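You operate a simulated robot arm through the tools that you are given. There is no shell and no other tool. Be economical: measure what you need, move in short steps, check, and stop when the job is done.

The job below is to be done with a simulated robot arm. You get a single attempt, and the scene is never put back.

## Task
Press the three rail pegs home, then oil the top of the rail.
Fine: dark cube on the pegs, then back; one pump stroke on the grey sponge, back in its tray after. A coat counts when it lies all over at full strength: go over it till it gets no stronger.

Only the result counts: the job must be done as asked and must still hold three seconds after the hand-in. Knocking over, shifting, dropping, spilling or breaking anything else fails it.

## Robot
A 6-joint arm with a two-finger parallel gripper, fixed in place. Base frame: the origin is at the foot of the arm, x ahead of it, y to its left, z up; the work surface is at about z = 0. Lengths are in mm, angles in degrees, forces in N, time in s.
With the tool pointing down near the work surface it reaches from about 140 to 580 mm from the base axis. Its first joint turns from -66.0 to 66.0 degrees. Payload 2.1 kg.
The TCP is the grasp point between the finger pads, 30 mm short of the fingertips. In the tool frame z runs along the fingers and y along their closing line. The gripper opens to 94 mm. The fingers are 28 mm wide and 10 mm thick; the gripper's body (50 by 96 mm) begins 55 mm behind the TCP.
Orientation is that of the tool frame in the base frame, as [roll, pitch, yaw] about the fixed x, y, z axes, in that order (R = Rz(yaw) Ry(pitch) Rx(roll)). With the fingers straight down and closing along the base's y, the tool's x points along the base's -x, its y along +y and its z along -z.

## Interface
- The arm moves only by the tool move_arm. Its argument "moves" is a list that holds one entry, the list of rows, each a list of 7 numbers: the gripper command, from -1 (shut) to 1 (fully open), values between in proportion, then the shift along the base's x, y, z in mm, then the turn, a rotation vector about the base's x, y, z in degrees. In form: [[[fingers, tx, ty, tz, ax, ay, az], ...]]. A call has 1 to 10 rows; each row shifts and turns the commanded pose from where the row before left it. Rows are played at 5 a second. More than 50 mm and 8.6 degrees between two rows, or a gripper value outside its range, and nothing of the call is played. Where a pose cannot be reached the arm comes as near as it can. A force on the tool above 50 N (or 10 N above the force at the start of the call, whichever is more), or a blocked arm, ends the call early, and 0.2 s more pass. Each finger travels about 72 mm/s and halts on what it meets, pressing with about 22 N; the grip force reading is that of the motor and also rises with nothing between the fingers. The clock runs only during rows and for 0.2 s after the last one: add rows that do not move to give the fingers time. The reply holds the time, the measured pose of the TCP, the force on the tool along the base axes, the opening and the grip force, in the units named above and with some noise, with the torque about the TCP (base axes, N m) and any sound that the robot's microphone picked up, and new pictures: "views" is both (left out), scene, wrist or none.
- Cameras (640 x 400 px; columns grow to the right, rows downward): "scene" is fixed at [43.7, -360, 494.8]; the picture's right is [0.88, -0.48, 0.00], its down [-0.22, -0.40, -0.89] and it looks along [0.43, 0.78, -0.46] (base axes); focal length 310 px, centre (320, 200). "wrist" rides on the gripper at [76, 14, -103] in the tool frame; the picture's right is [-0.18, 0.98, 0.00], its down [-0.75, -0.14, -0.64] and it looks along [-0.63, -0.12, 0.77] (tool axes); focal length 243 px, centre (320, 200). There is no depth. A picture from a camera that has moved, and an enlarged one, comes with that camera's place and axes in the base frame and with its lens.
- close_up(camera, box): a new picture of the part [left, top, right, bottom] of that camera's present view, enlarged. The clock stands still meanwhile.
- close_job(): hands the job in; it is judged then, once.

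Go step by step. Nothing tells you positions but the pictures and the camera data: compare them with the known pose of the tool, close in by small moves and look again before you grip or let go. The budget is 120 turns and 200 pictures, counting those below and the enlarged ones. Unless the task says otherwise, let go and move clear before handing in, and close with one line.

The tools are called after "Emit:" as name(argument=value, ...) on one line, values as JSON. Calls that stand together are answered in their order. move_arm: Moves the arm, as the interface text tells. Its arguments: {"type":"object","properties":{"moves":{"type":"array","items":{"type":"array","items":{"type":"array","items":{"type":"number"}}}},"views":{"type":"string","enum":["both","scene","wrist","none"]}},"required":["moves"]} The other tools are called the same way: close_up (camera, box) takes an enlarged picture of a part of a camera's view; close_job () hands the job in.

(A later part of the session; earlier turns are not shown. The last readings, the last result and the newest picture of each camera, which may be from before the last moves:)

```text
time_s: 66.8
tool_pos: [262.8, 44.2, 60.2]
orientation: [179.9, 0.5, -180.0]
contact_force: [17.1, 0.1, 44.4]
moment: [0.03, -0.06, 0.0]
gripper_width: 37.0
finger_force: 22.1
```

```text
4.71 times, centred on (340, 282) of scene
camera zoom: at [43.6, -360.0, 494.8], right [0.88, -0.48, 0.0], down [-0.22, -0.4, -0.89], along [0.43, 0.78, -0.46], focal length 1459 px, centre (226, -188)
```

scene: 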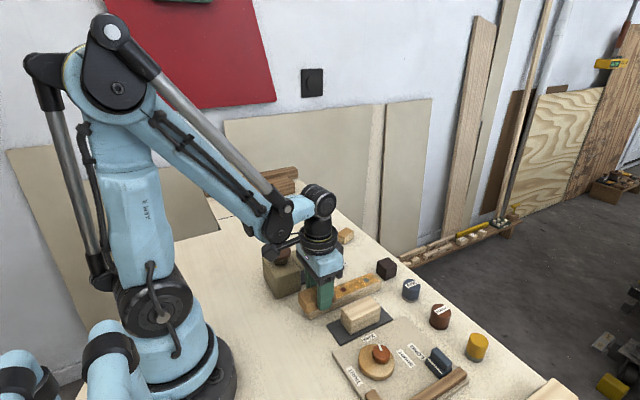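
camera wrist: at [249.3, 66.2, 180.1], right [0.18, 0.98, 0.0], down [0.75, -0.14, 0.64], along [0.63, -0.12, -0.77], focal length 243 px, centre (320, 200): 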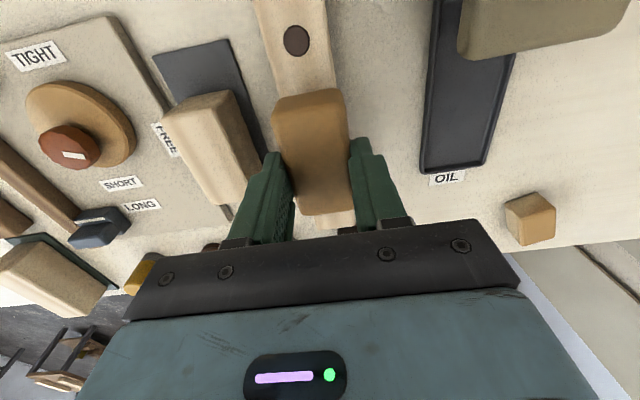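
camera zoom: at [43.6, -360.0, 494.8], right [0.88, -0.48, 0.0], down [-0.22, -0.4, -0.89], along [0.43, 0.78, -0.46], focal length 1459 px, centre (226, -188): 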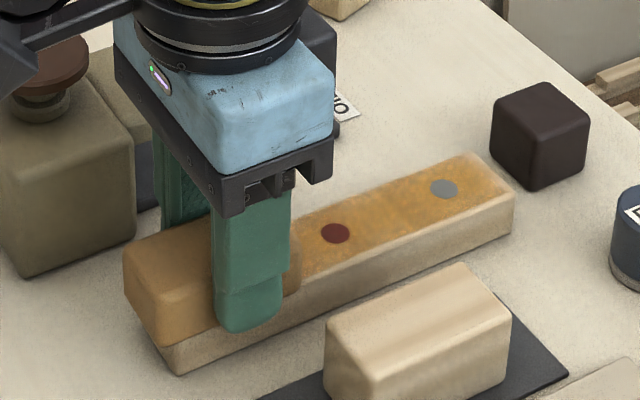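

Force got high (44 N); ease up about 1 mm, and look at the friction again while working the near end.

Emit:
move_arm(moves=[[[-1, 0, 0, 0.8, 0, 0, 0], [-1, 0, 0, 0, 0, 0, 0]]], views="none")

Emit:
close_up(camera="scene", box=[290, 260, 350, 320])

Emit:
close_up(camera="wrist", box=[220, 60, 420, 225])

```text
time_s: 67.4
tool_pos: [260.8, 45.0, 60.0]
orientation: [179.9, -0.1, -179.9]
contact_force: [2.7, 0.7, 13.3]
moment: [0.02, -0.23, -0.03]
gripper_width: 37.0
finger_force: 21.5
```

```text
6.67 times, centred on (320, 290) of scene
camera zoom: at [43.6, -360.0, 494.8], right [0.88, -0.48, 0.0], down [-0.22, -0.4, -0.89], along [0.43, 0.78, -0.46], focal length 2067 px, centre (320, -400)
```

zoom: 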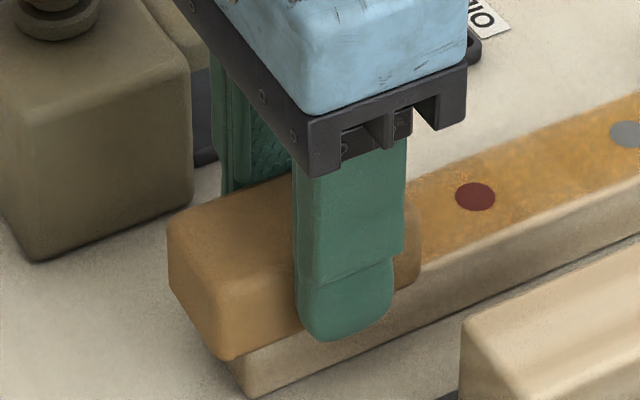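

```text
2.42 times, centred on (320, 142) of wrist
camera zoom: at [184.8, 59.5, 162.3], right [0.18, 0.98, 0.0], down [0.75, -0.14, 0.64], along [0.63, -0.12, -0.77], focal length 588 px, centre (320, 339)
```

zoom: 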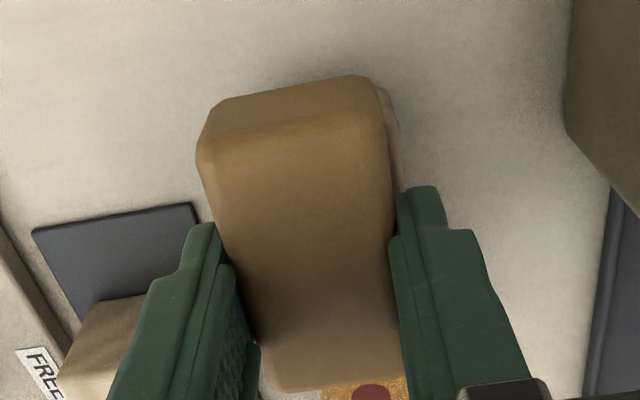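

13 N is good. Scrub the near end across lanes.

Emit:
move_arm(moves=[[[-1, -4, 0, 0, 0, 0, 0], [-1, 14, 0, 0, 0, 0, 0], [-1, -12, 4, 0, 0, 0, 0], [-1, 12, 0, 0, 0, 0, 0], [-1, -12, 4, 0, 0, 0, 0], [-1, 12, 0, 0, 0, 0, 0], [-1, -12, 5, 0, 0, 0, 0], [-1, 12, 0, 0, 0, 0, 0]]], views="none")

Emit:
move_arm(moves=[[[-1, -12, 0, 0, 0, 0, 0], [-1, 12, 0, 0, 0, 0, 0], [-1, 12, 0, 0, 0, 0, 0], [-1, 12, 0, 0, 0, 0, 0]]], views="none")

Emit:
move_arm(moves=[[[-1, 12, 0, 0, 0, 0, 0], [-1, 12, 0, 0, 0, 0, 0], [-1, 12, 0, 0, 0, 0, 0]]], views="scene")

Emit:
close_up(camera="scene", box=[290, 240, 390, 325])

```text
time_s: 69.2
tool_pos: [271.2, 58.0, 60.7]
orientation: [179.9, 0.1, -180.0]
contact_force: [-0.2, -0.2, -0.5]
moment: [0.03, 0.01, 0.0]
gripper_width: 36.9
finger_force: 22.0
```

```text
time_s: 70.2
tool_pos: [295.8, 56.4, 61.7]
orientation: [179.8, 0.1, 180.0]
contact_force: [-0.1, -0.5, 0.2]
moment: [-0.03, 0.0, 0.0]
gripper_width: 37.1
finger_force: 21.2
```

```text
time_s: 71.0
tool_pos: [330.7, 56.8, 61.9]
orientation: [180.0, 0.1, 179.9]
contact_force: [0.4, 0.6, -0.4]
moment: [0.0, -0.02, 0.0]
gripper_width: 37.2
finger_force: 21.9
```

scene: 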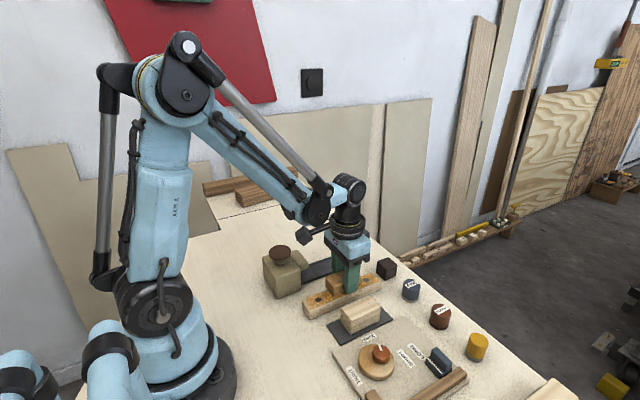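

```text
4.71 times, centred on (340, 282) of scene
camera zoom: at [43.7, -360.0, 494.8], right [0.88, -0.48, 0.0], down [-0.22, -0.4, -0.89], along [0.43, 0.78, -0.46], focal length 1459 px, centre (226, -188)
```

zoom: 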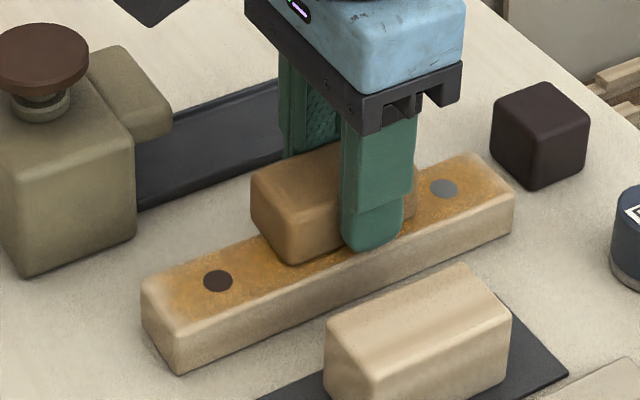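

Contact lost again; step down to ~12 N here.

Emit:
move_arm(moves=[[[-1, 0, 0, -0.5, 0, 0, 0], [-1, 0, 0, 0, 0, 0, 0]]], views="none")

Emit:
move_arm(moves=[[[-1, 0, 0, -0.4, 0, 0, 0], [-1, 0, 0, 0, 0, 0, 0]]], views="none")

```text
time_s: 71.6
tool_pos: [332.6, 56.9, 60.8]
orientation: [180.0, 0.2, 180.0]
contact_force: [0.7, -0.2, 8.4]
moment: [-0.03, 0.13, -0.01]
gripper_width: 37.0
finger_force: 21.9
```

```text
time_s: 72.2
tool_pos: [331.3, 57.0, 60.1]
orientation: [179.9, 0.1, -179.9]
contact_force: [-1.2, 0.4, 44.4]
moment: [-0.14, 0.15, -0.01]
gripper_width: 37.1
finger_force: 21.6
```

Contact is stiff (~90 N/mm). I'll back off 0.2 mm and slide to the far end in short segments.

Emit:
move_arm(moves=[[[-1, 0, 0, 0.2, 0, 0, 0], [-1, 10, 0, 0, 0, 0, 0], [-1, 10, 0, 0, 0, 0, 0]]], views="none")

Emit:
move_arm(moves=[[[-1, 10, 0, 0, 0, 0, 0], [-1, 10, 0, 0, 0, 0, 0]]], views="none")

Emit:
move_arm(moves=[[[-1, 10, 0, 0, 0, 0, 0], [-1, 10, 0, 0, 0, 0, 0]]], views="none")

```text
time_s: 73.0
tool_pos: [350.8, 57.4, 60.5]
orientation: [179.9, 0.2, -179.9]
contact_force: [-8.5, 1.3, 24.4]
moment: [-0.07, 0.29, -0.03]
gripper_width: 36.8
finger_force: 22.1
```

```text
time_s: 73.6
tool_pos: [371.3, 58.5, 60.5]
orientation: [179.9, 0.0, -180.0]
contact_force: [-8.7, -0.6, 20.4]
moment: [-0.1, 0.32, -0.05]
gripper_width: 37.0
finger_force: 21.8
```

```text
time_s: 74.2
tool_pos: [391.4, 57.8, 59.9]
orientation: [179.8, 0.0, 180.0]
contact_force: [-12.1, 0.1, 32.8]
moment: [-0.11, 0.27, -0.07]
gripper_width: 36.8
finger_force: 22.0
```

Solid contact. Scrub the far end across lanes.

Emit:
move_arm(moves=[[[-1, 4, 0, 0.1, 0, 0, 0], [-1, -12, -4, 0, 0, 0, 0], [-1, 12, 0, 0, 0, 0, 0], [-1, -12, -4, 0, 0, 0, 0], [-1, 12, 0, 0, 0, 0, 0], [-1, -12, -5, 0, 0, 0, 0], [-1, 12, 0, 0, 0, 0, 0]]], views="none")

Emit:
move_arm(moves=[[[-1, -10, 0, 0, 0, 0, 0], [-1, -10, 0, 0, 0, 0, 0]]], views="scene")

Emit:
close_up(camera="scene", box=[290, 240, 390, 325])

```text
time_s: 75.8
tool_pos: [395.4, 43.1, 59.6]
orientation: [-180.0, 0.1, -180.0]
contact_force: [-3.6, -1.7, 8.6]
moment: [0.01, 0.05, 0.02]
gripper_width: 36.9
finger_force: 22.3
```

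```text
time_s: 76.4
tool_pos: [376.8, 43.3, 60.8]
orientation: [180.0, 0.3, -180.0]
contact_force: [9.2, -0.6, 25.4]
moment: [0.02, -0.01, -0.07]
gripper_width: 36.9
finger_force: 22.3
```

scene: 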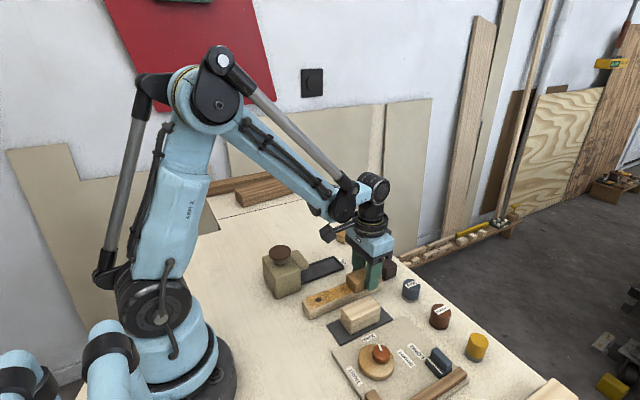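

```text
4.71 times, centred on (340, 282) of scene
camera zoom: at [43.6, -360.0, 494.8], right [0.88, -0.48, 0.0], down [-0.22, -0.4, -0.89], along [0.43, 0.78, -0.46], focal length 1459 px, centre (226, -188)
```

zoom: 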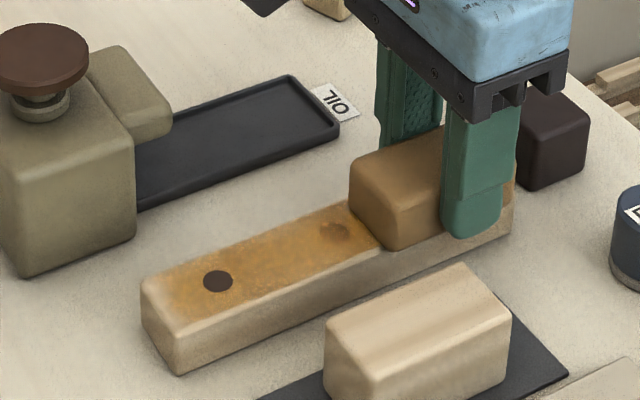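

Coat is thickening (the red peg is nearly covered). Continue the −y lane to the near end.

Emit:
move_arm(moves=[[[-1, -10, 0, 0, 0, 0, 0], [-1, -10, 0, 0, 0, 0, 0], [-1, -10, 0, 0, 0, 0, 0]]], views="none")

Emit:
move_arm(moves=[[[-1, -10, 0, 0, 0, 0, 0], [-1, -10, 0, 0, 0, 0, 0], [-1, -10, 0, 0, 0, 0, 0]]], views="none")

Emit:
move_arm(moves=[[[-1, -10, 0, 0, 0, 0, 0], [-1, -10, 0, 0, 0, 0, 0], [-1, -10, 0, 0, 0, 0, 0]]], views="none")

Emit:
move_arm(moves=[[[-1, -10, 0, 0, 0, 0, 0], [-1, -10, 0, 0, 0, 0, 0], [-1, -8, 0, 0, 0, 0, 0]]], views="none")

```text
time_s: 77.2
tool_pos: [344.5, 44.9, 61.0]
orientation: [179.9, 0.0, -180.0]
contact_force: [5.9, 0.6, 14.4]
moment: [0.04, -0.24, -0.03]
gripper_width: 36.9
finger_force: 22.1
```

```text
time_s: 78.0
tool_pos: [317.2, 44.5, 59.9]
orientation: [-180.0, 0.2, 180.0]
contact_force: [5.6, 0.4, 15.3]
moment: [0.02, -0.17, 0.01]
gripper_width: 36.8
finger_force: 21.7
```

```text
time_s: 78.8
tool_pos: [286.4, 44.6, 60.1]
orientation: [180.0, 0.1, 180.0]
contact_force: [10.0, -2.1, 26.6]
moment: [0.02, 0.0, -0.03]
gripper_width: 36.9
finger_force: 21.8
```

```text
time_s: 79.6
tool_pos: [255.9, 44.2, 59.4]
orientation: [179.8, 0.2, 180.0]
contact_force: [7.5, -0.4, 18.1]
moment: [0.0, -0.3, -0.01]
gripper_width: 36.5
finger_force: 22.1
```

Steady contact throughout. Scrub across lanes at the near end, then take the +y lane out.

Emit:
move_arm(moves=[[[-1, 14, 0, 0, 0, 0, 0], [-1, -12, 4, 0, 0, 0, 0], [-1, 12, 0, 0, 0, 0, 0], [-1, -12, 4, 0, 0, 0, 0], [-1, 12, 0, 0, 0, 0, 0], [-1, -12, 5, 0, 0, 0, 0], [-1, 12, 0, 0, 0, 0, 0]]], views="none")

Emit:
move_arm(moves=[[[-1, 10, 0, 0, 0, 0, 0], [-1, 10, 0, 0, 0, 0, 0], [-1, 10, 0, 0, 0, 0, 0]]], views="none")

Emit:
move_arm(moves=[[[-1, 10, 0, 0, 0, 0, 0], [-1, 10, 0, 0, 0, 0, 0], [-1, 10, 0, 0, 0, 0, 0], [-1, 10, 0, 0, 0, 0, 0]]], views="scene")

Emit:
close_up(camera="scene", box=[290, 240, 390, 325])

```text
time_s: 81.2
tool_pos: [272.4, 58.2, 61.0]
orientation: [180.0, 0.1, 180.0]
contact_force: [-0.3, 0.3, 0.0]
moment: [0.0, 0.0, -0.02]
gripper_width: 36.8
finger_force: 22.1
```

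```text
time_s: 82.0
tool_pos: [303.3, 57.4, 61.1]
orientation: [179.9, 0.2, -180.0]
contact_force: [-0.8, 0.2, 1.9]
moment: [-0.01, 0.11, 0.0]
gripper_width: 36.9
finger_force: 22.2
```

```text
time_s: 82.8
tool_pos: [331.2, 57.5, 60.9]
orientation: [180.0, -0.2, -179.8]
contact_force: [-0.7, 0.0, 18.1]
moment: [-0.05, -0.2, -0.03]
gripper_width: 36.5
finger_force: 21.5
stopped in row 4: the force on the tool passed its limit at 53 N (the readings are from after the stop); the commanded pose is now the measured one
```

scene: 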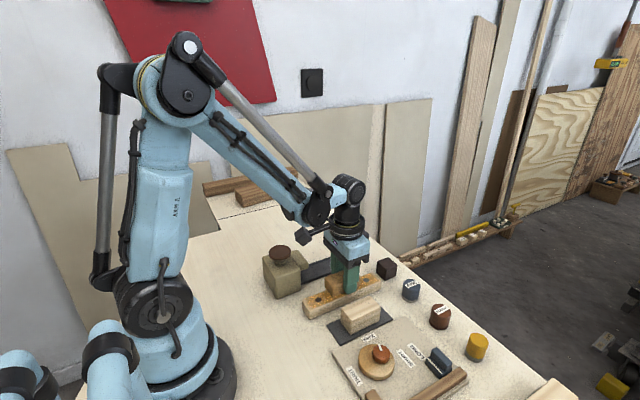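

```text
4.71 times, centred on (340, 282) of scene
camera zoom: at [43.6, -360.0, 494.8], right [0.88, -0.48, 0.0], down [-0.22, -0.4, -0.89], along [0.43, 0.78, -0.46], focal length 1459 px, centre (226, -188)
```

zoom: 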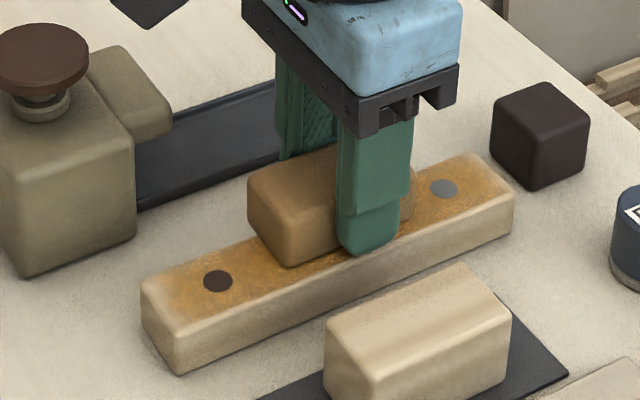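

The ends are lagging. I'll lift off slightly and inspect the coat from above.

Emit:
move_arm(moves=[[[-1, 0, 0, 30, 0, 0, 0], [-1, -35, 0, 20, 0, 0, 0], [-1, -35, 0, 0, 0, 0, 0], [-1, -35, 30, 0, 0, 0, 0], [-1, 0, 30, 0, 0, 0, 0], [-1, 0, 0, 0, 0, 0, 0]]])

Emit:
close_up(camera="scene", box=[290, 240, 390, 325])

Emit:
close_up(camera="wrist", box=[140, 60, 300, 200])

```text
time_s: 84.0
tool_pos: [224.2, 104.5, 110.0]
orientation: [-177.8, 0.0, 179.4]
contact_force: [-0.3, -16.3, 0.7]
moment: [-0.3, 0.03, -0.05]
gripper_width: 36.5
finger_force: 22.5
stopped in row 6: the force on the tool passed its limit at 66 N (the readings are from after the stop); the commanded pose is now the measured one
camera wrist: at [148.3, 123.3, 210.7], right [0.19, 0.98, -0.04], down [0.75, -0.12, 0.65], along [0.63, -0.15, -0.76], focal length 243 px, centre (320, 200)
```

scene: 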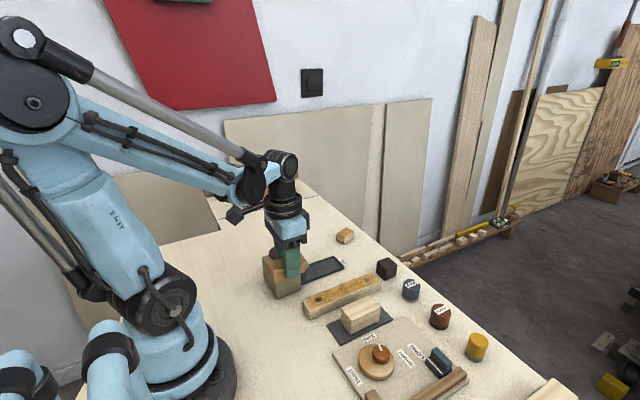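
wrist: 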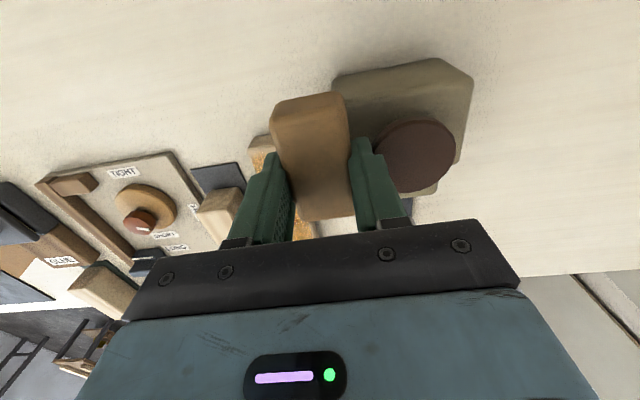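

```text
4.71 times, centred on (340, 282) of scene
camera zoom: at [43.7, -360.0, 494.8], right [0.88, -0.48, 0.0], down [-0.22, -0.4, -0.89], along [0.43, 0.78, -0.46], focal length 1459 px, centre (226, -188)
```

zoom: 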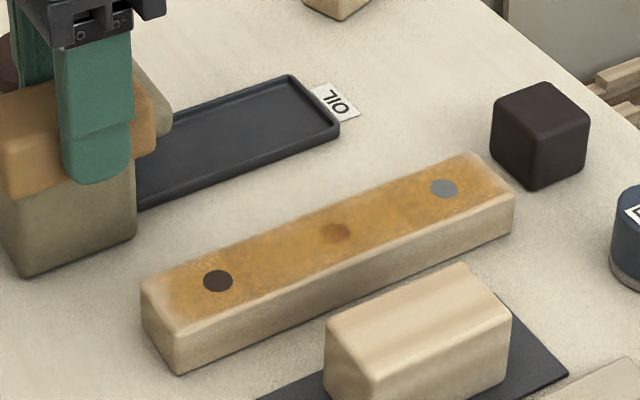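

```text
2.86 times, centred on (220, 130) of wrist
camera zoom: at [148.3, 123.3, 210.7], right [0.19, 0.98, -0.04], down [0.75, -0.12, 0.65], along [0.63, -0.15, -0.76], focal length 693 px, centre (606, 400)
```

zoom: 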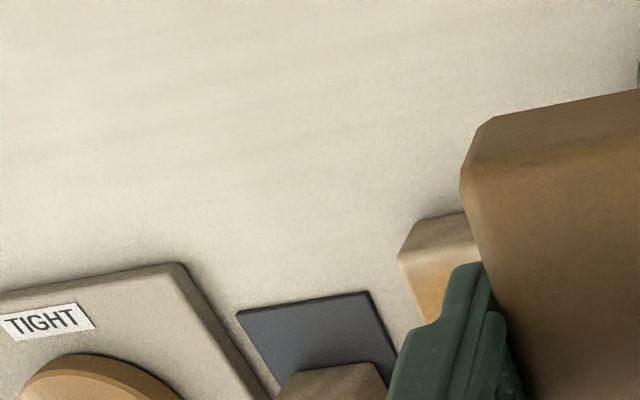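

I bumped the pump knob sideways; back off at once (−y), level the tool again, then check that the pump hasn't shifted.

Emit:
move_arm(moves=[[[-1, 0, -15, 0, 0, 0, 0], [-1, 0, -35, 0, 0, 0, 0], [-1, 30, 0, 10, -2.2, 0, 0.6], [-1, 0, 0, 0, 0, 0, 0]]])

Emit:
close_up(camera="scene", box=[240, 220, 440, 345])

Emit:
close_up(camera="wrist", box=[220, 20, 420, 225])

```text
time_s: 85.0
tool_pos: [253.1, 55.4, 120.5]
orientation: [-176.0, 0.1, -179.7]
contact_force: [0.6, 0.2, 0.0]
moment: [-0.01, -0.01, 0.0]
gripper_width: 36.8
finger_force: 21.8
camera wrist: at [177.1, 77.1, 220.8], right [0.18, 0.98, -0.07], down [0.75, -0.09, 0.65], along [0.63, -0.17, -0.76], focal length 243 px, centre (320, 200)
```

scene: 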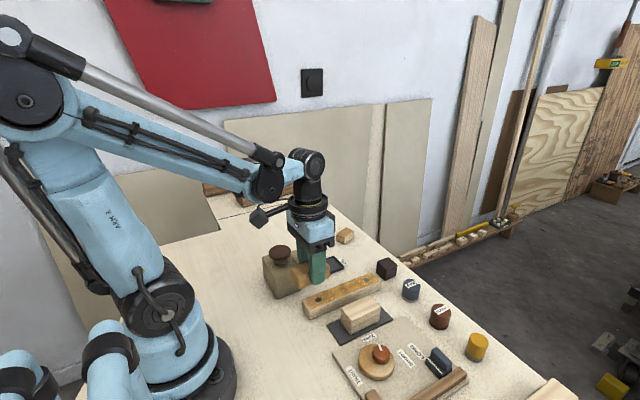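
wrist: 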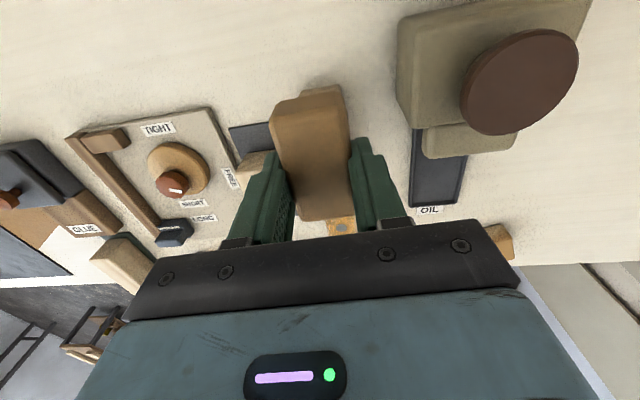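

```text
3.20 times, centred on (340, 282) of scene
camera zoom: at [43.7, -360.0, 494.8], right [0.88, -0.48, 0.0], down [-0.22, -0.4, -0.89], along [0.43, 0.78, -0.46], focal length 992 px, centre (256, -64)
```

zoom: 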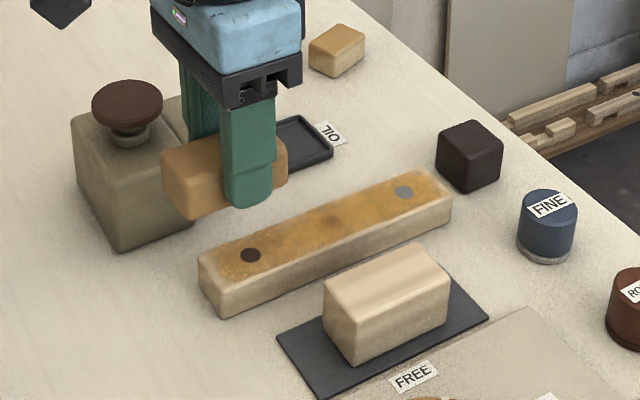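

```text
1.95 times, centred on (320, 122) of wrist
camera zoom: at [177.1, 77.1, 220.8], right [0.18, 0.98, -0.07], down [0.75, -0.09, 0.65], along [0.63, -0.17, -0.76], focal length 473 px, centre (320, 351)
```

zoom: 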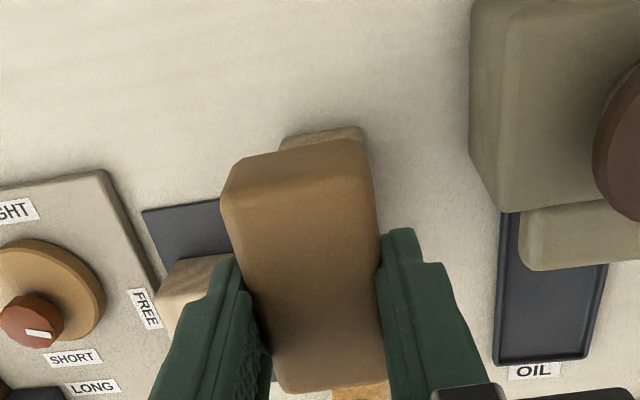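

Nothing has shifted. Correct the tool's tilt (my correction went the wrong way) and return over the near end of the rail.

Emit:
move_arm(moves=[[[-1, 0, -3, 0, 4, 0, -0.3], [-1, 0, 0, -25, 0, 0, 0], [-1, 0, 0, -25, 0, 0, 0], [-1, 0, 0, 0, 0, 0, 0]]])

Emit:
close_up(camera="scene", box=[280, 240, 380, 325])

```text
time_s: 86.0
tool_pos: [252.9, 51.2, 69.8]
orientation: [179.9, -0.1, 180.0]
contact_force: [0.1, -0.4, 0.1]
moment: [0.01, -0.01, -0.01]
gripper_width: 36.9
finger_force: 22.1
camera wrist: at [178.0, 67.3, 171.7], right [0.19, 0.98, 0.0], down [0.75, -0.14, 0.64], along [0.63, -0.12, -0.77], focal length 243 px, centre (320, 200)
```

scene: 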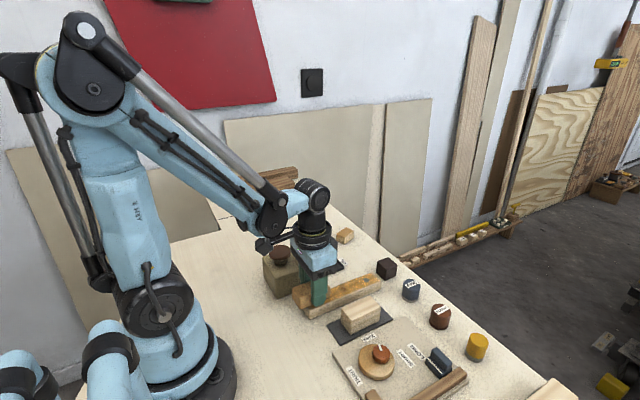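
wrist: 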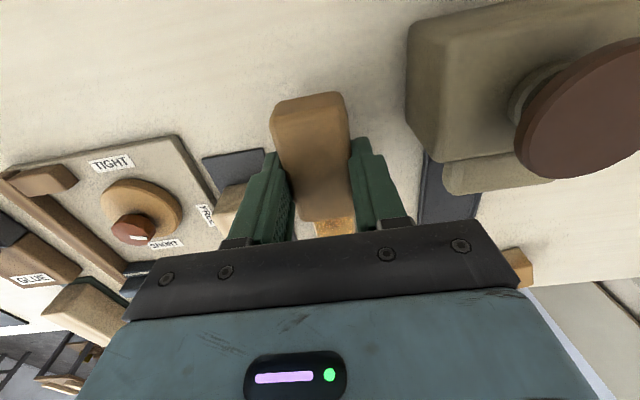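

```text
4.71 times, centred on (330, 282) of scene
camera zoom: at [43.7, -360.0, 494.8], right [0.88, -0.48, 0.0], down [-0.22, -0.4, -0.89], along [0.43, 0.78, -0.46], focal length 1459 px, centre (273, -188)
```

zoom: 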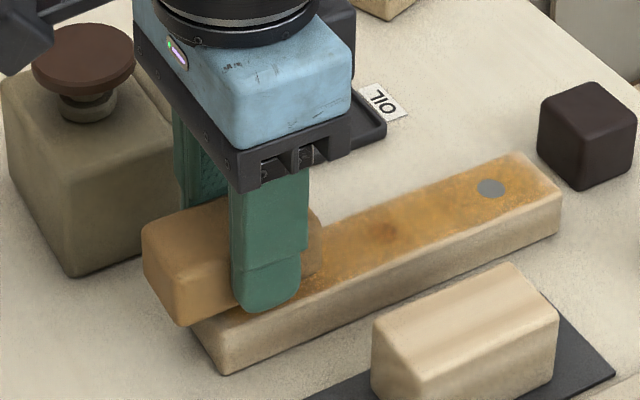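

Now lower to contact.

Emit:
move_arm(moves=[[[-1, 0, 0, -6, 0, 0, 0], [-1, 0, 0, -2, 0, 0, 0], [-1, 0, 0, 0, 0, 0, 0]]], views="none")

Emit:
move_arm(moves=[[[-1, 0, 0, -0.4, 0, 0, 0], [-1, 0, 0, 0, 0, 0, 0]]], views="none")

Emit:
move_arm(moves=[[[-1, 0, 0, -0.4, 0, 0, 0], [-1, 0, 0, 0, 0, 0, 0]]], views="none")

```text
time_s: 86.8
tool_pos: [253.6, 52.0, 61.5]
orientation: [180.0, 0.0, 179.9]
contact_force: [1.0, -0.7, 0.5]
moment: [-0.03, 0.0, 0.04]
gripper_width: 36.8
finger_force: 21.8
```

```text
time_s: 87.4
tool_pos: [254.8, 52.6, 62.5]
orientation: [180.0, 0.0, 179.9]
contact_force: [-0.3, 0.2, -0.6]
moment: [0.0, 0.01, 0.01]
gripper_width: 36.9
finger_force: 22.2
```

```text
time_s: 88.0
tool_pos: [254.5, 52.4, 61.6]
orientation: [180.0, -0.1, 179.8]
contact_force: [-0.8, -0.4, 7.8]
moment: [-0.04, -0.06, 0.02]
gripper_width: 36.6
finger_force: 22.0
```

Contact. Scrub the near end over all lanes.

Emit:
move_arm(moves=[[[-1, 0, -4, -0.15, 0, 0, 0], [-1, -10, -4, 0, 0, 0, 0], [-1, 12, 0, 0, 0, 0, 0], [-1, 10, 0, 0, 0, 0, 0], [-1, -10, 4, 0, 0, 0, 0], [-1, -12, 0, 0, 0, 0, 0], [-1, 12, 4, 0, 0, 0, 0], [-1, 10, 0, 0, 0, 0, 0], [-1, -10, 4, 0, 0, 0, 0], [-1, -12, 0, 0, 0, 0, 0]]], views="none")

Emit:
move_arm(moves=[[[-1, 12, 3, 0, 0, 0, 0], [-1, 10, 0, 0, 0, 0, 0], [-1, -10, 0, 0, 0, 0, 0], [-1, -12, 0, 0, 0, 0, 0], [-1, 12, 0, 0, 0, 0, 0]]], views="none")

```text
time_s: 90.2
tool_pos: [244.1, 54.9, 60.9]
orientation: [179.9, 0.1, 179.8]
contact_force: [0.8, 0.1, -0.2]
moment: [-0.03, 0.0, 0.02]
gripper_width: 36.8
finger_force: 22.2
```

```text
time_s: 91.4
tool_pos: [256.4, 59.3, 62.4]
orientation: [180.0, 0.0, 179.8]
contact_force: [-1.3, -0.9, -0.2]
moment: [0.02, 0.02, 0.01]
gripper_width: 37.0
finger_force: 21.9
```

Emit:
move_arm(moves=[[[-1, 0, 0, -0.4, 0, 0, 0], [-1, 0, 0, 0, 0, 0, 0]]], views="scene")

Emit:
close_up(camera="scene", box=[280, 240, 380, 325])

```text
time_s: 92.0
tool_pos: [256.6, 57.6, 60.4]
orientation: [-179.9, 0.1, 179.9]
contact_force: [0.7, -2.6, 17.8]
moment: [-0.15, -0.04, 0.01]
gripper_width: 36.9
finger_force: 22.2
```

scene: 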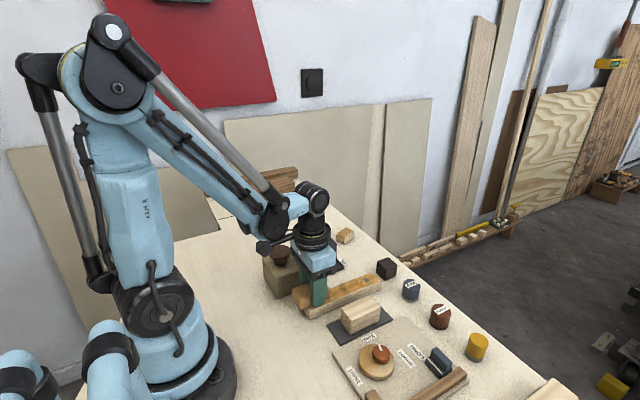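

```text
4.71 times, centred on (330, 282) of scene
camera zoom: at [43.6, -360.0, 494.8], right [0.88, -0.48, 0.0], down [-0.22, -0.4, -0.89], along [0.43, 0.78, -0.46], focal length 1459 px, centre (273, -188)
```

zoom: 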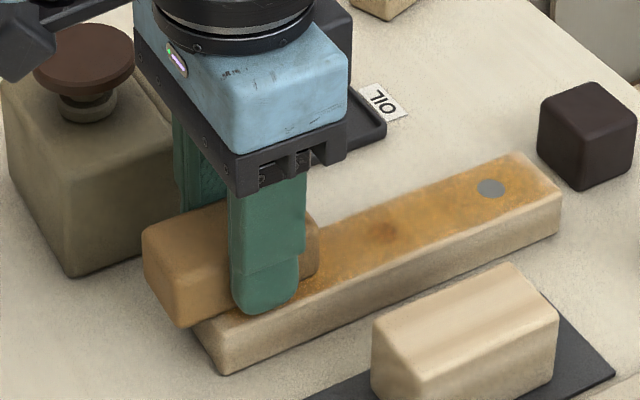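

Good contact (18 N). Scrub at the near end in short checked bursts.

Emit:
move_arm(moves=[[[-1, -10, 0, -0.1, 0, 0, 0], [-1, 15, 0, 0, 0, 0, 0], [-1, -15, -3, 0, 0, 0, 0], [-1, 15, 0, 0, 0, 0, 0]]], views="none")

Emit:
move_arm(moves=[[[-1, -15, -4, -0.1, 0, 0, 0], [-1, 15, 0, 0, 0, 0, 0], [-1, -15, -4, 0, 0, 0, 0]]], views="none")

Emit:
move_arm(moves=[[[-1, 15, 0, 0, 0, 0, 0], [-1, -15, -3, 0, 0, 0, 0], [-1, 15, 0, 0, 0, 0, 0]]], views="none")

```text
time_s: 93.0
tool_pos: [260.8, 56.4, 60.6]
orientation: [-179.9, -0.2, 179.9]
contact_force: [-11.9, 0.5, 27.6]
moment: [-0.04, 0.22, 0.0]
gripper_width: 37.0
finger_force: 22.2
```

```text
time_s: 93.6
tool_pos: [250.5, 52.6, 60.4]
orientation: [179.9, -0.6, 179.9]
contact_force: [-2.9, 0.3, 22.7]
moment: [-0.03, -0.53, -0.02]
gripper_width: 36.9
finger_force: 22.2
stopped in row 2: the force on the tool passed its limit at 70 N (the readings are from after the stop); the commanded pose is now the measured one
```

```text
time_s: 93.9
tool_pos: [252.4, 52.7, 60.4]
orientation: [179.9, -1.0, -180.0]
contact_force: [-1.5, 0.0, 18.5]
moment: [0.05, -0.53, 0.01]
gripper_width: 37.2
finger_force: 22.2
stopped in row 1: the force on the tool passed its limit at 60 N (the readings are from after the stop); the commanded pose is now the measured one
```

The overhanging sponge snagged on the rail end. Lift, level pitch, and check that the rail hasn't moved.

Emit:
move_arm(moves=[[[-1, 0, 0, 3, 0, 0, 0], [-1, 0, 0, 12, 0, -1, 0], [-1, 0, 0, 0, 0, 0, 0]]])

Emit:
close_up(camera="scene", box=[280, 240, 380, 325])

Emit:
close_up(camera="scene", box=[240, 220, 440, 345])

```text
time_s: 94.7
tool_pos: [250.9, 53.8, 75.3]
orientation: [179.9, -0.1, -179.9]
contact_force: [0.1, 0.4, -0.9]
moment: [0.0, 0.01, -0.01]
gripper_width: 36.9
finger_force: 22.0
camera wrist: at [176.0, 68.2, 177.2], right [0.18, 0.98, 0.0], down [0.75, -0.14, 0.64], along [0.63, -0.12, -0.77], focal length 243 px, centre (320, 200)
```

scene: 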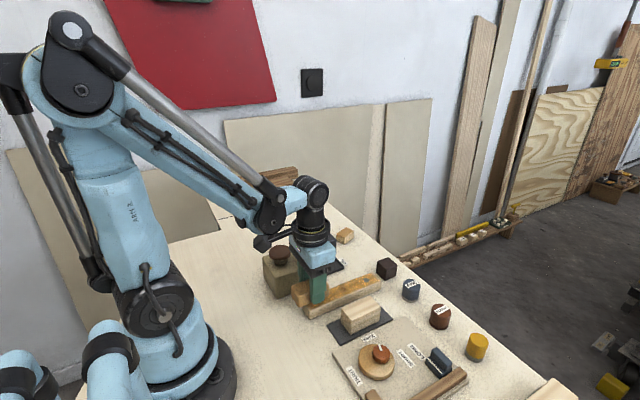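
wrist: 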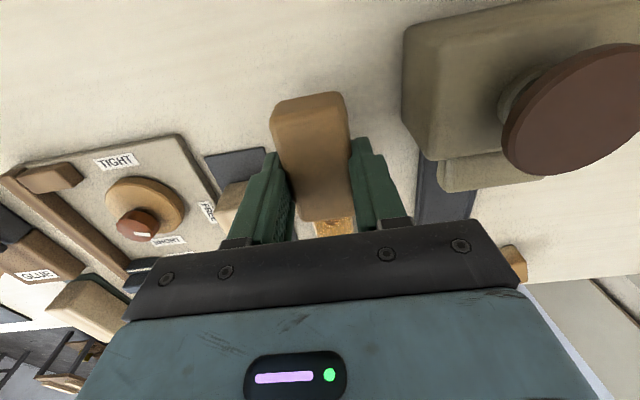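

```text
4.71 times, centred on (330, 282) of scene
camera zoom: at [43.7, -360.0, 494.8], right [0.88, -0.48, 0.0], down [-0.22, -0.4, -0.89], along [0.43, 0.78, -0.46], focal length 1459 px, centre (273, -188)
```

zoom: 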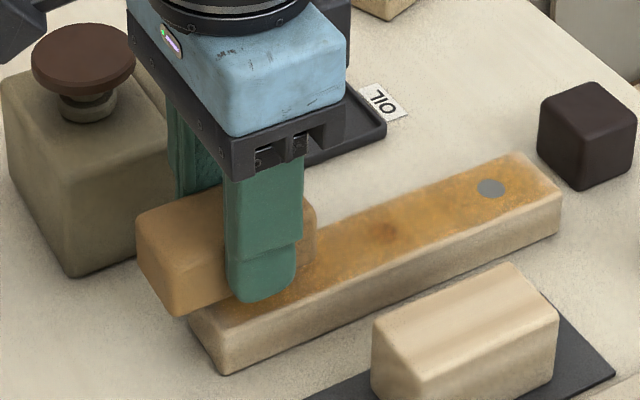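

```text
3.20 times, centred on (340, 282) of scene
camera zoom: at [43.7, -360.0, 494.8], right [0.88, -0.48, 0.0], down [-0.22, -0.4, -0.89], along [0.43, 0.78, -0.46], focal length 992 px, centre (256, -64)
```

zoom: 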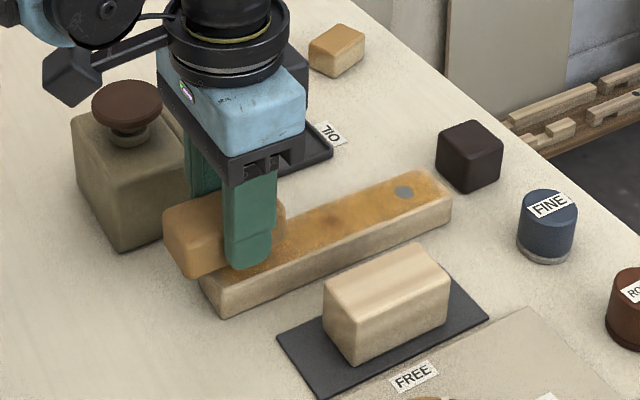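

Rail is unmoved. Lift straight up and move along the rail (away from the pump) to see the near end.

Emit:
move_arm(moves=[[[-1, 0, 0, 40, 0, 0, 0], [-1, 40, 0, 0, 0, 0, 0], [-1, 40, 0, 0, 0, 0, 0], [-1, 0, 0, 0, 0, 0, 0]]])

Emit:
close_up(camera="scene", box=[290, 265, 390, 325])

Emit:
close_up(camera="wrist", box=[220, 0, 420, 225])

```text
time_s: 95.7
tool_pos: [333.1, 54.0, 113.8]
orientation: [-180.0, 0.0, 179.9]
contact_force: [0.1, 0.3, -0.6]
moment: [0.01, -0.03, -0.02]
gripper_width: 37.2
finger_force: 22.1
camera wrist: at [256.6, 68.3, 215.2], right [0.18, 0.98, 0.0], down [0.75, -0.14, 0.64], along [0.63, -0.12, -0.77], focal length 243 px, centre (320, 200)
```

scene: 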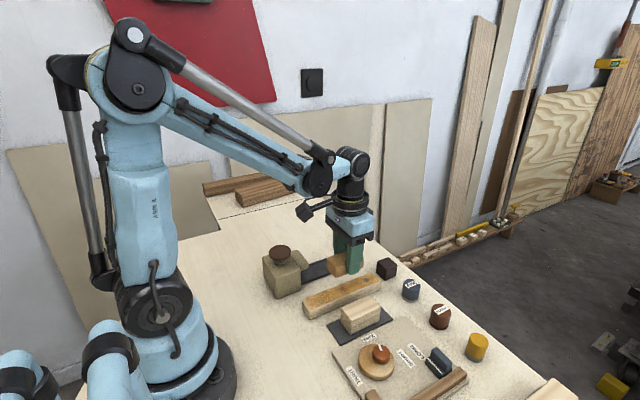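
wrist: 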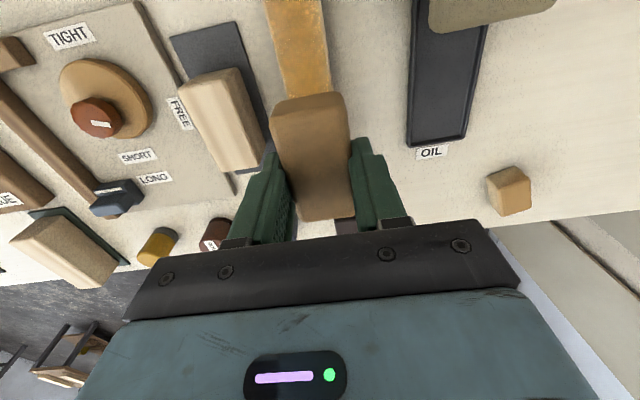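

```text
6.40 times, centred on (340, 295) of scene
camera zoom: at [43.7, -360.0, 494.8], right [0.88, -0.48, 0.0], down [-0.22, -0.4, -0.89], along [0.43, 0.78, -0.46], focal length 1984 px, centre (192, -408)
```

zoom: 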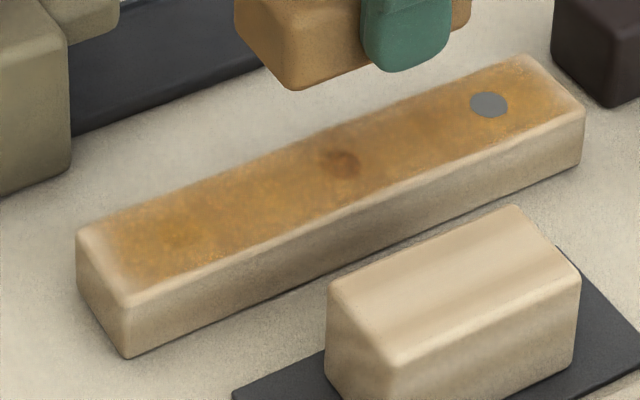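

```text
1.78 times, centred on (320, 112) of wrist
camera zoom: at [256.6, 68.3, 215.2], right [0.18, 0.98, 0.0], down [0.75, -0.14, 0.64], along [0.63, -0.12, -0.77], focal length 431 px, centre (320, 356)
```

zoom: 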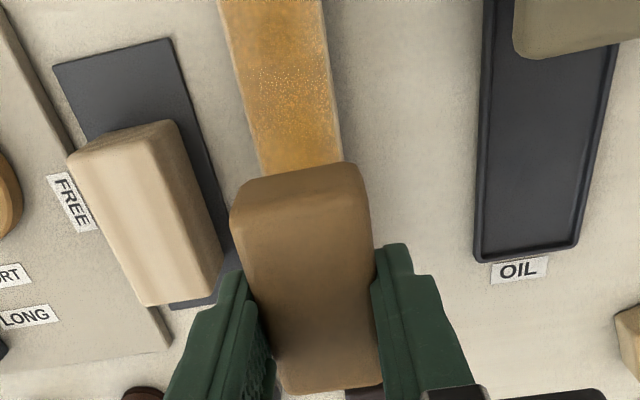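

The near end is now strong; the far half (grey peg) is weaker. Go there and scrub similarly.

Emit:
move_arm(moves=[[[-1, 38, -2, 0, 0, 0, 0], [-1, 0, 0, -30, 0, 0, 0], [-1, 0, 0, -18, 0, 0, 0], [-1, 0, 0, -4, 0, 0, 0], [-1, 0, 0, 0, 0, 0, 0]]], views="none")

Emit:
move_arm(moves=[[[-1, 0, 0, -0.5, 0, 0, 0], [-1, 0, 0, 0, 0, 0, 0]]], views="none")

Emit:
move_arm(moves=[[[-1, 0, 0, -0.4, 0, 0, 0], [-1, 0, 0, 0, 0, 0, 0]]], views="none")

```text
time_s: 96.9
tool_pos: [369.7, 49.8, 62.2]
orientation: [180.0, -0.1, 179.9]
contact_force: [0.3, -0.1, -0.4]
moment: [0.0, -0.02, 0.0]
gripper_width: 37.0
finger_force: 22.2
```

```text
time_s: 97.5
tool_pos: [370.1, 51.0, 62.5]
orientation: [179.9, -0.1, 180.0]
contact_force: [-0.1, 0.8, -0.7]
moment: [-0.02, -0.01, 0.01]
gripper_width: 37.1
finger_force: 21.9
```

```text
time_s: 98.1
tool_pos: [369.4, 50.9, 63.5]
orientation: [180.0, 0.0, 180.0]
contact_force: [0.1, 0.9, -0.5]
moment: [-0.07, -0.03, -0.02]
gripper_width: 36.9
finger_force: 22.3
```

Emit:
move_arm(moves=[[[-1, 0, 0, -0.6, 0, 0, 0], [-1, 0, 0, 0, 0, 0, 0]]], views="none")

Emit:
move_arm(moves=[[[-1, 0, 0, -0.4, 0, 0, 0], [-1, 0, 0, 0, 0, 0, 0]]], views="none")

```text
time_s: 98.7
tool_pos: [369.8, 50.4, 61.7]
orientation: [-180.0, 0.0, 179.9]
contact_force: [0.0, 0.4, -1.2]
moment: [0.01, -0.06, 0.03]
gripper_width: 37.0
finger_force: 21.9
```

```text
time_s: 99.3
tool_pos: [369.9, 50.9, 59.9]
orientation: [179.9, 0.0, -180.0]
contact_force: [0.2, 0.3, 6.8]
moment: [0.07, 0.24, 0.01]
gripper_width: 37.1
finger_force: 22.1
```

Touching at one end; press 0.25 mm more and scrub lanes.

Emit:
move_arm(moves=[[[-1, 0, 0, -0.25, 0, 0, 0], [-1, 0, 0, 0, 0, 0, 0]]], views="none")

Emit:
move_arm(moves=[[[-1, 10, 0, 0, 0, 0, 0], [-1, 12, -3, 0, 0, 0, 0], [-1, -12, 0, 0, 0, 0, 0], [-1, -12, -3, 0, 0, 0, 0], [-1, 12, 0, 0, 0, 0, 0], [-1, 12, 0, 0, 0, 0, 0]]], views="none")

```text
time_s: 99.9
tool_pos: [369.9, 50.8, 61.1]
orientation: [-180.0, 0.0, -180.0]
contact_force: [0.7, 1.4, 10.4]
moment: [0.08, 0.4, -0.05]
gripper_width: 36.8
finger_force: 22.1
```

```text
time_s: 101.3
tool_pos: [391.4, 45.5, 60.4]
orientation: [180.0, -0.1, -180.0]
contact_force: [-0.4, 0.9, 0.4]
moment: [-0.03, 0.0, 0.02]
gripper_width: 36.9
finger_force: 21.8
```

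The sponge is pitched, near end low. Press more firmly mid-rail to level it in the grip.

Emit:
move_arm(moves=[[[-1, -15, 3, 0, 0, 0, 0], [-1, -10, 3, 0, 0, 0, 0], [-1, 0, 0, -0.3, 0, 0, 0], [-1, 0, 0, 0, 0, 0, 0]]], views="none")

Emit:
move_arm(moves=[[[-1, 0, 0, -0.3, 0, 0, 0], [-1, 0, 0, 0, 0, 0, 0]]], views="none")

Emit:
close_up(camera="scene", box=[290, 250, 390, 325])

```text
time_s: 102.3
tool_pos: [367.2, 51.4, 60.5]
orientation: [-179.9, -0.2, -180.0]
contact_force: [0.1, 0.5, 4.4]
moment: [0.06, 0.12, 0.03]
gripper_width: 37.1
finger_force: 21.9
```

```text
time_s: 102.9
tool_pos: [366.0, 51.4, 60.8]
orientation: [-179.9, -0.1, 180.0]
contact_force: [-2.9, -0.8, 12.5]
moment: [0.11, 0.3, 0.02]
gripper_width: 37.2
finger_force: 21.9
```

```text
5.33 times, centred on (340, 288) of scene
camera zoom: at [43.6, -360.0, 494.8], right [0.88, -0.48, 0.0], down [-0.22, -0.4, -0.89], along [0.43, 0.78, -0.46], focal length 1654 px, centre (213, -267)
```

zoom: 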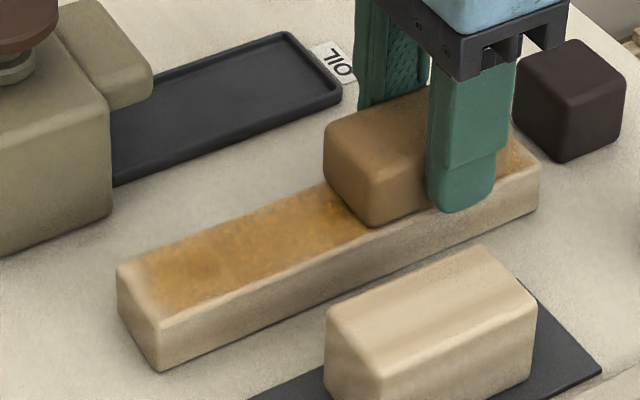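

Emit:
move_arm(moves=[[[-1, 0, 0, -0.3, 0, 0, 0], [-1, 0, 0, 0, 0, 0, 0]]], views="none")

Emit:
move_arm(moves=[[[-1, 0, 0, -0.3, 0, 0, 0], [-1, 0, 0, 0, 0, 0, 0]]], views="none")

```text
time_s: 103.5
tool_pos: [367.5, 51.4, 60.8]
orientation: [180.0, -0.1, 179.9]
contact_force: [0.7, -1.0, 28.4]
moment: [0.09, 0.33, 0.01]
gripper_width: 36.7
finger_force: 21.8
```

```text
time_s: 104.1
tool_pos: [367.0, 51.6, 59.7]
orientation: [180.0, 0.0, 179.9]
contact_force: [2.8, -3.1, 38.6]
moment: [0.13, 0.18, 0.02]
gripper_width: 36.8
finger_force: 22.1
```

Levelled (pressure centred). Ease 0.2 mm and scrub the far half in bursts.

Emit:
move_arm(moves=[[[-1, 0, 0, 0.2, 0, 0, 0], [-1, 10, 0, 0, 0, 0, 0], [-1, 10, 0, 0, 0, 0, 0], [-1, 5, 0, 0, 0, 0, 0]]], views="none")

Emit:
move_arm(moves=[[[-1, -12, -3, 0, 0, 0, 0], [-1, -12, 0, 0, 0, 0, 0], [-1, 12, -3, 0, 0, 0, 0], [-1, 12, 0, 0, 0, 0, 0]]], views="none")

Emit:
move_arm(moves=[[[-1, -12, -3, 0, 0, 0, 0], [-1, -12, 0, 0, 0, 0, 0], [-1, 12, 0, 0, 0, 0, 0], [-1, 12, 0, 0, 0, 0, 0]]], views="none")

```text
time_s: 105.1
tool_pos: [391.7, 51.0, 59.1]
orientation: [-179.9, -0.1, 180.0]
contact_force: [-12.4, 1.0, 32.3]
moment: [0.2, 0.38, 0.07]
gripper_width: 37.1
finger_force: 22.2
```

```text
time_s: 106.1
tool_pos: [391.7, 45.0, 60.0]
orientation: [-180.0, -0.2, 179.9]
contact_force: [-9.4, -1.3, 25.6]
moment: [0.25, 0.02, 0.07]
gripper_width: 36.9
finger_force: 21.5
```

```text
time_s: 107.1
tool_pos: [389.6, 41.8, 60.0]
orientation: [179.9, -0.3, -180.0]
contact_force: [-15.6, 0.8, 41.3]
moment: [0.34, 0.3, 0.1]
gripper_width: 36.9
finger_force: 21.6
```

Good firm contact. Now across to the +y lanes.

Emit:
move_arm(moves=[[[-1, -12, 4, 0.1, 0, 0, 0], [-1, -12, 4, 0, 0, 0, 0], [-1, 12, 4, 0, 0, 0, 0], [-1, 12, 0, 0, 0, 0, 0]]], views="none")

Emit:
move_arm(moves=[[[-1, -12, 3, 0, 0, 0, 0], [-1, -12, 2, 0, 0, 0, 0], [-1, 12, 0, 0, 0, 0, 0], [-1, 14, 0, 0, 0, 0, 0]]], views="none")

Emit:
move_arm(moves=[[[-1, -12, 2, 0, 0, 0, 0], [-1, -14, 0, 0, 0, 0, 0], [-1, -12, 0, 0, 0, 0, 0]]], views="none")

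Emit:
close_up(camera="scene", box=[290, 250, 390, 325])

```text
time_s: 108.1
tool_pos: [390.9, 55.9, 60.6]
orientation: [179.9, 0.0, -180.0]
contact_force: [-0.8, 1.2, 1.6]
moment: [0.05, -0.02, 0.02]
gripper_width: 37.1
finger_force: 22.2
```

```text
time_s: 109.1
tool_pos: [394.7, 60.2, 61.5]
orientation: [179.9, 0.1, 180.0]
contact_force: [-0.3, 0.0, -0.1]
moment: [0.01, 0.0, -0.02]
gripper_width: 37.4
finger_force: 21.7
```

```text
time_s: 109.9
tool_pos: [356.1, 61.7, 60.1]
orientation: [-180.0, -0.1, -180.0]
contact_force: [1.2, 0.4, 3.7]
moment: [0.08, -0.11, -0.03]
gripper_width: 37.0
finger_force: 21.8
```

```text
5.33 times, centred on (340, 288) of scene
camera zoom: at [43.7, -360.0, 494.8], right [0.88, -0.48, 0.0], down [-0.22, -0.4, -0.89], along [0.43, 0.78, -0.46], focal length 1654 px, centre (213, -267)
```

zoom: 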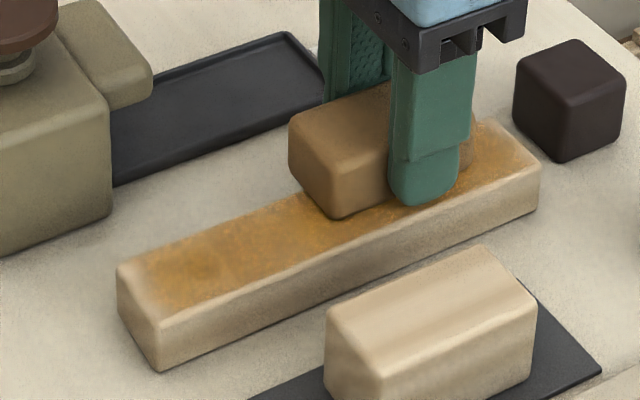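

The grey peg is covered now. Press a bit more for the +y lane and finish it, far end then toward near.

Emit:
move_arm(moves=[[[-1, 0, -2, -0.3, 0, 0, 0], [-1, 12, 0, 0, 0, 0, 0], [-1, 12, 0, 0, 0, 0, 0], [-1, 11, 0, 0, 0, 0, 0]]], views="none")

Emit:
move_arm(moves=[[[-1, -12, 0, 0, 0, 0, 0], [-1, -12, -2, 0, 0, 0, 0], [-1, 12, 0, 0, 0, 0, 0], [-1, 12, 0, 0, 0, 0, 0]]], views="none")

Emit:
move_arm(moves=[[[-1, -12, 1, 0, 0, 0, 0], [-1, -12, 1, 0, 0, 0, 0], [-1, -12, 0, 0, 0, 0, 0], [-1, -12, 0, 0, 0, 0, 0]]], views="none")

Emit:
move_arm(moves=[[[-1, -12, 0, 0, 0, 0, 0], [-1, -12, 0, 0, 0, 0, 0], [-1, -12, 0, 0, 0, 0, 0]]], views="none")

```text
time_s: 110.9
tool_pos: [390.2, 59.2, 60.1]
orientation: [180.0, -0.2, 180.0]
contact_force: [-11.9, -0.2, 29.1]
moment: [0.04, 0.0, 0.01]
gripper_width: 37.0
finger_force: 21.9
```

```text
time_s: 111.6
tool_pos: [369.4, 57.8, 61.5]
orientation: [179.9, -0.5, -179.9]
contact_force: [-1.3, 0.2, 17.9]
moment: [0.08, -0.5, 0.03]
gripper_width: 37.3
finger_force: 21.8
stopped in row 3: the force on the tool passed its limit at 59 N (the readings are from after the stop); the commanded pose is now the measured one
```

```text
time_s: 112.4
tool_pos: [336.9, 60.0, 59.8]
orientation: [179.9, -0.5, -179.9]
contact_force: [-1.2, 0.2, 20.1]
moment: [0.07, -0.16, 0.01]
gripper_width: 36.9
finger_force: 21.9
stopped in row 4: the force on the tool passed its limit at 52 N (the readings are from after the stop); the commanded pose is now the measured one
```

```text
time_s: 113.2
tool_pos: [302.3, 60.1, 60.5]
orientation: [179.9, -0.2, -179.9]
contact_force: [12.7, -0.6, 33.7]
moment: [0.0, -0.21, 0.0]
gripper_width: 37.0
finger_force: 21.9
```

Contact is strong. Level the pitch a little and continue to the near end.

Emit:
move_arm(moves=[[[-1, -10, 0, 0.2, 0, -0.5, 0], [-1, -12, 0, 0, 0, 0, 0], [-1, -10, 0, 0, 0, 0, 0]]], views="none")

Emit:
move_arm(moves=[[[-1, -6, 0, 0, 0, 0, 0], [-1, 12, -4, 0, 0, 0, 0], [-1, -12, -3, 0, 0, 0, 0], [-1, 12, 0, 0, 0, 0, 0]]], views="none")

Emit:
move_arm(moves=[[[-1, -12, -4, 0, 0, 0, 0], [-1, 12, 0, 0, 0, 0, 0], [-1, -12, -4, 0, 0, 0, 0], [-1, 12, 0, 0, 0, 0, 0]]], views="none")

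```text
time_s: 114.0
tool_pos: [268.1, 58.5, 60.5]
orientation: [180.0, 0.1, -179.9]
contact_force: [3.3, -0.5, 11.3]
moment: [0.05, 0.12, -0.05]
gripper_width: 36.9
finger_force: 21.9
```

```text
time_s: 115.0
tool_pos: [267.1, 53.1, 60.7]
orientation: [179.7, -0.3, -179.9]
contact_force: [-4.2, 0.3, 22.0]
moment: [0.12, -0.49, 0.0]
gripper_width: 37.0
finger_force: 21.6
stopped in row 4: the force on the tool passed its limit at 64 N (the readings are from after the stop); the commanded pose is now the measured one
```

```text
time_s: 116.1
tool_pos: [265.3, 43.3, 61.2]
orientation: [179.8, -0.7, -179.8]
contact_force: [-3.2, -0.5, 21.4]
moment: [0.14, -0.53, -0.01]
gripper_width: 37.1
finger_force: 21.9
stopped in row 4: the force on the tool passed its limit at 53 N (the readings are from after the stop); the commanded pose is now the measured one
```

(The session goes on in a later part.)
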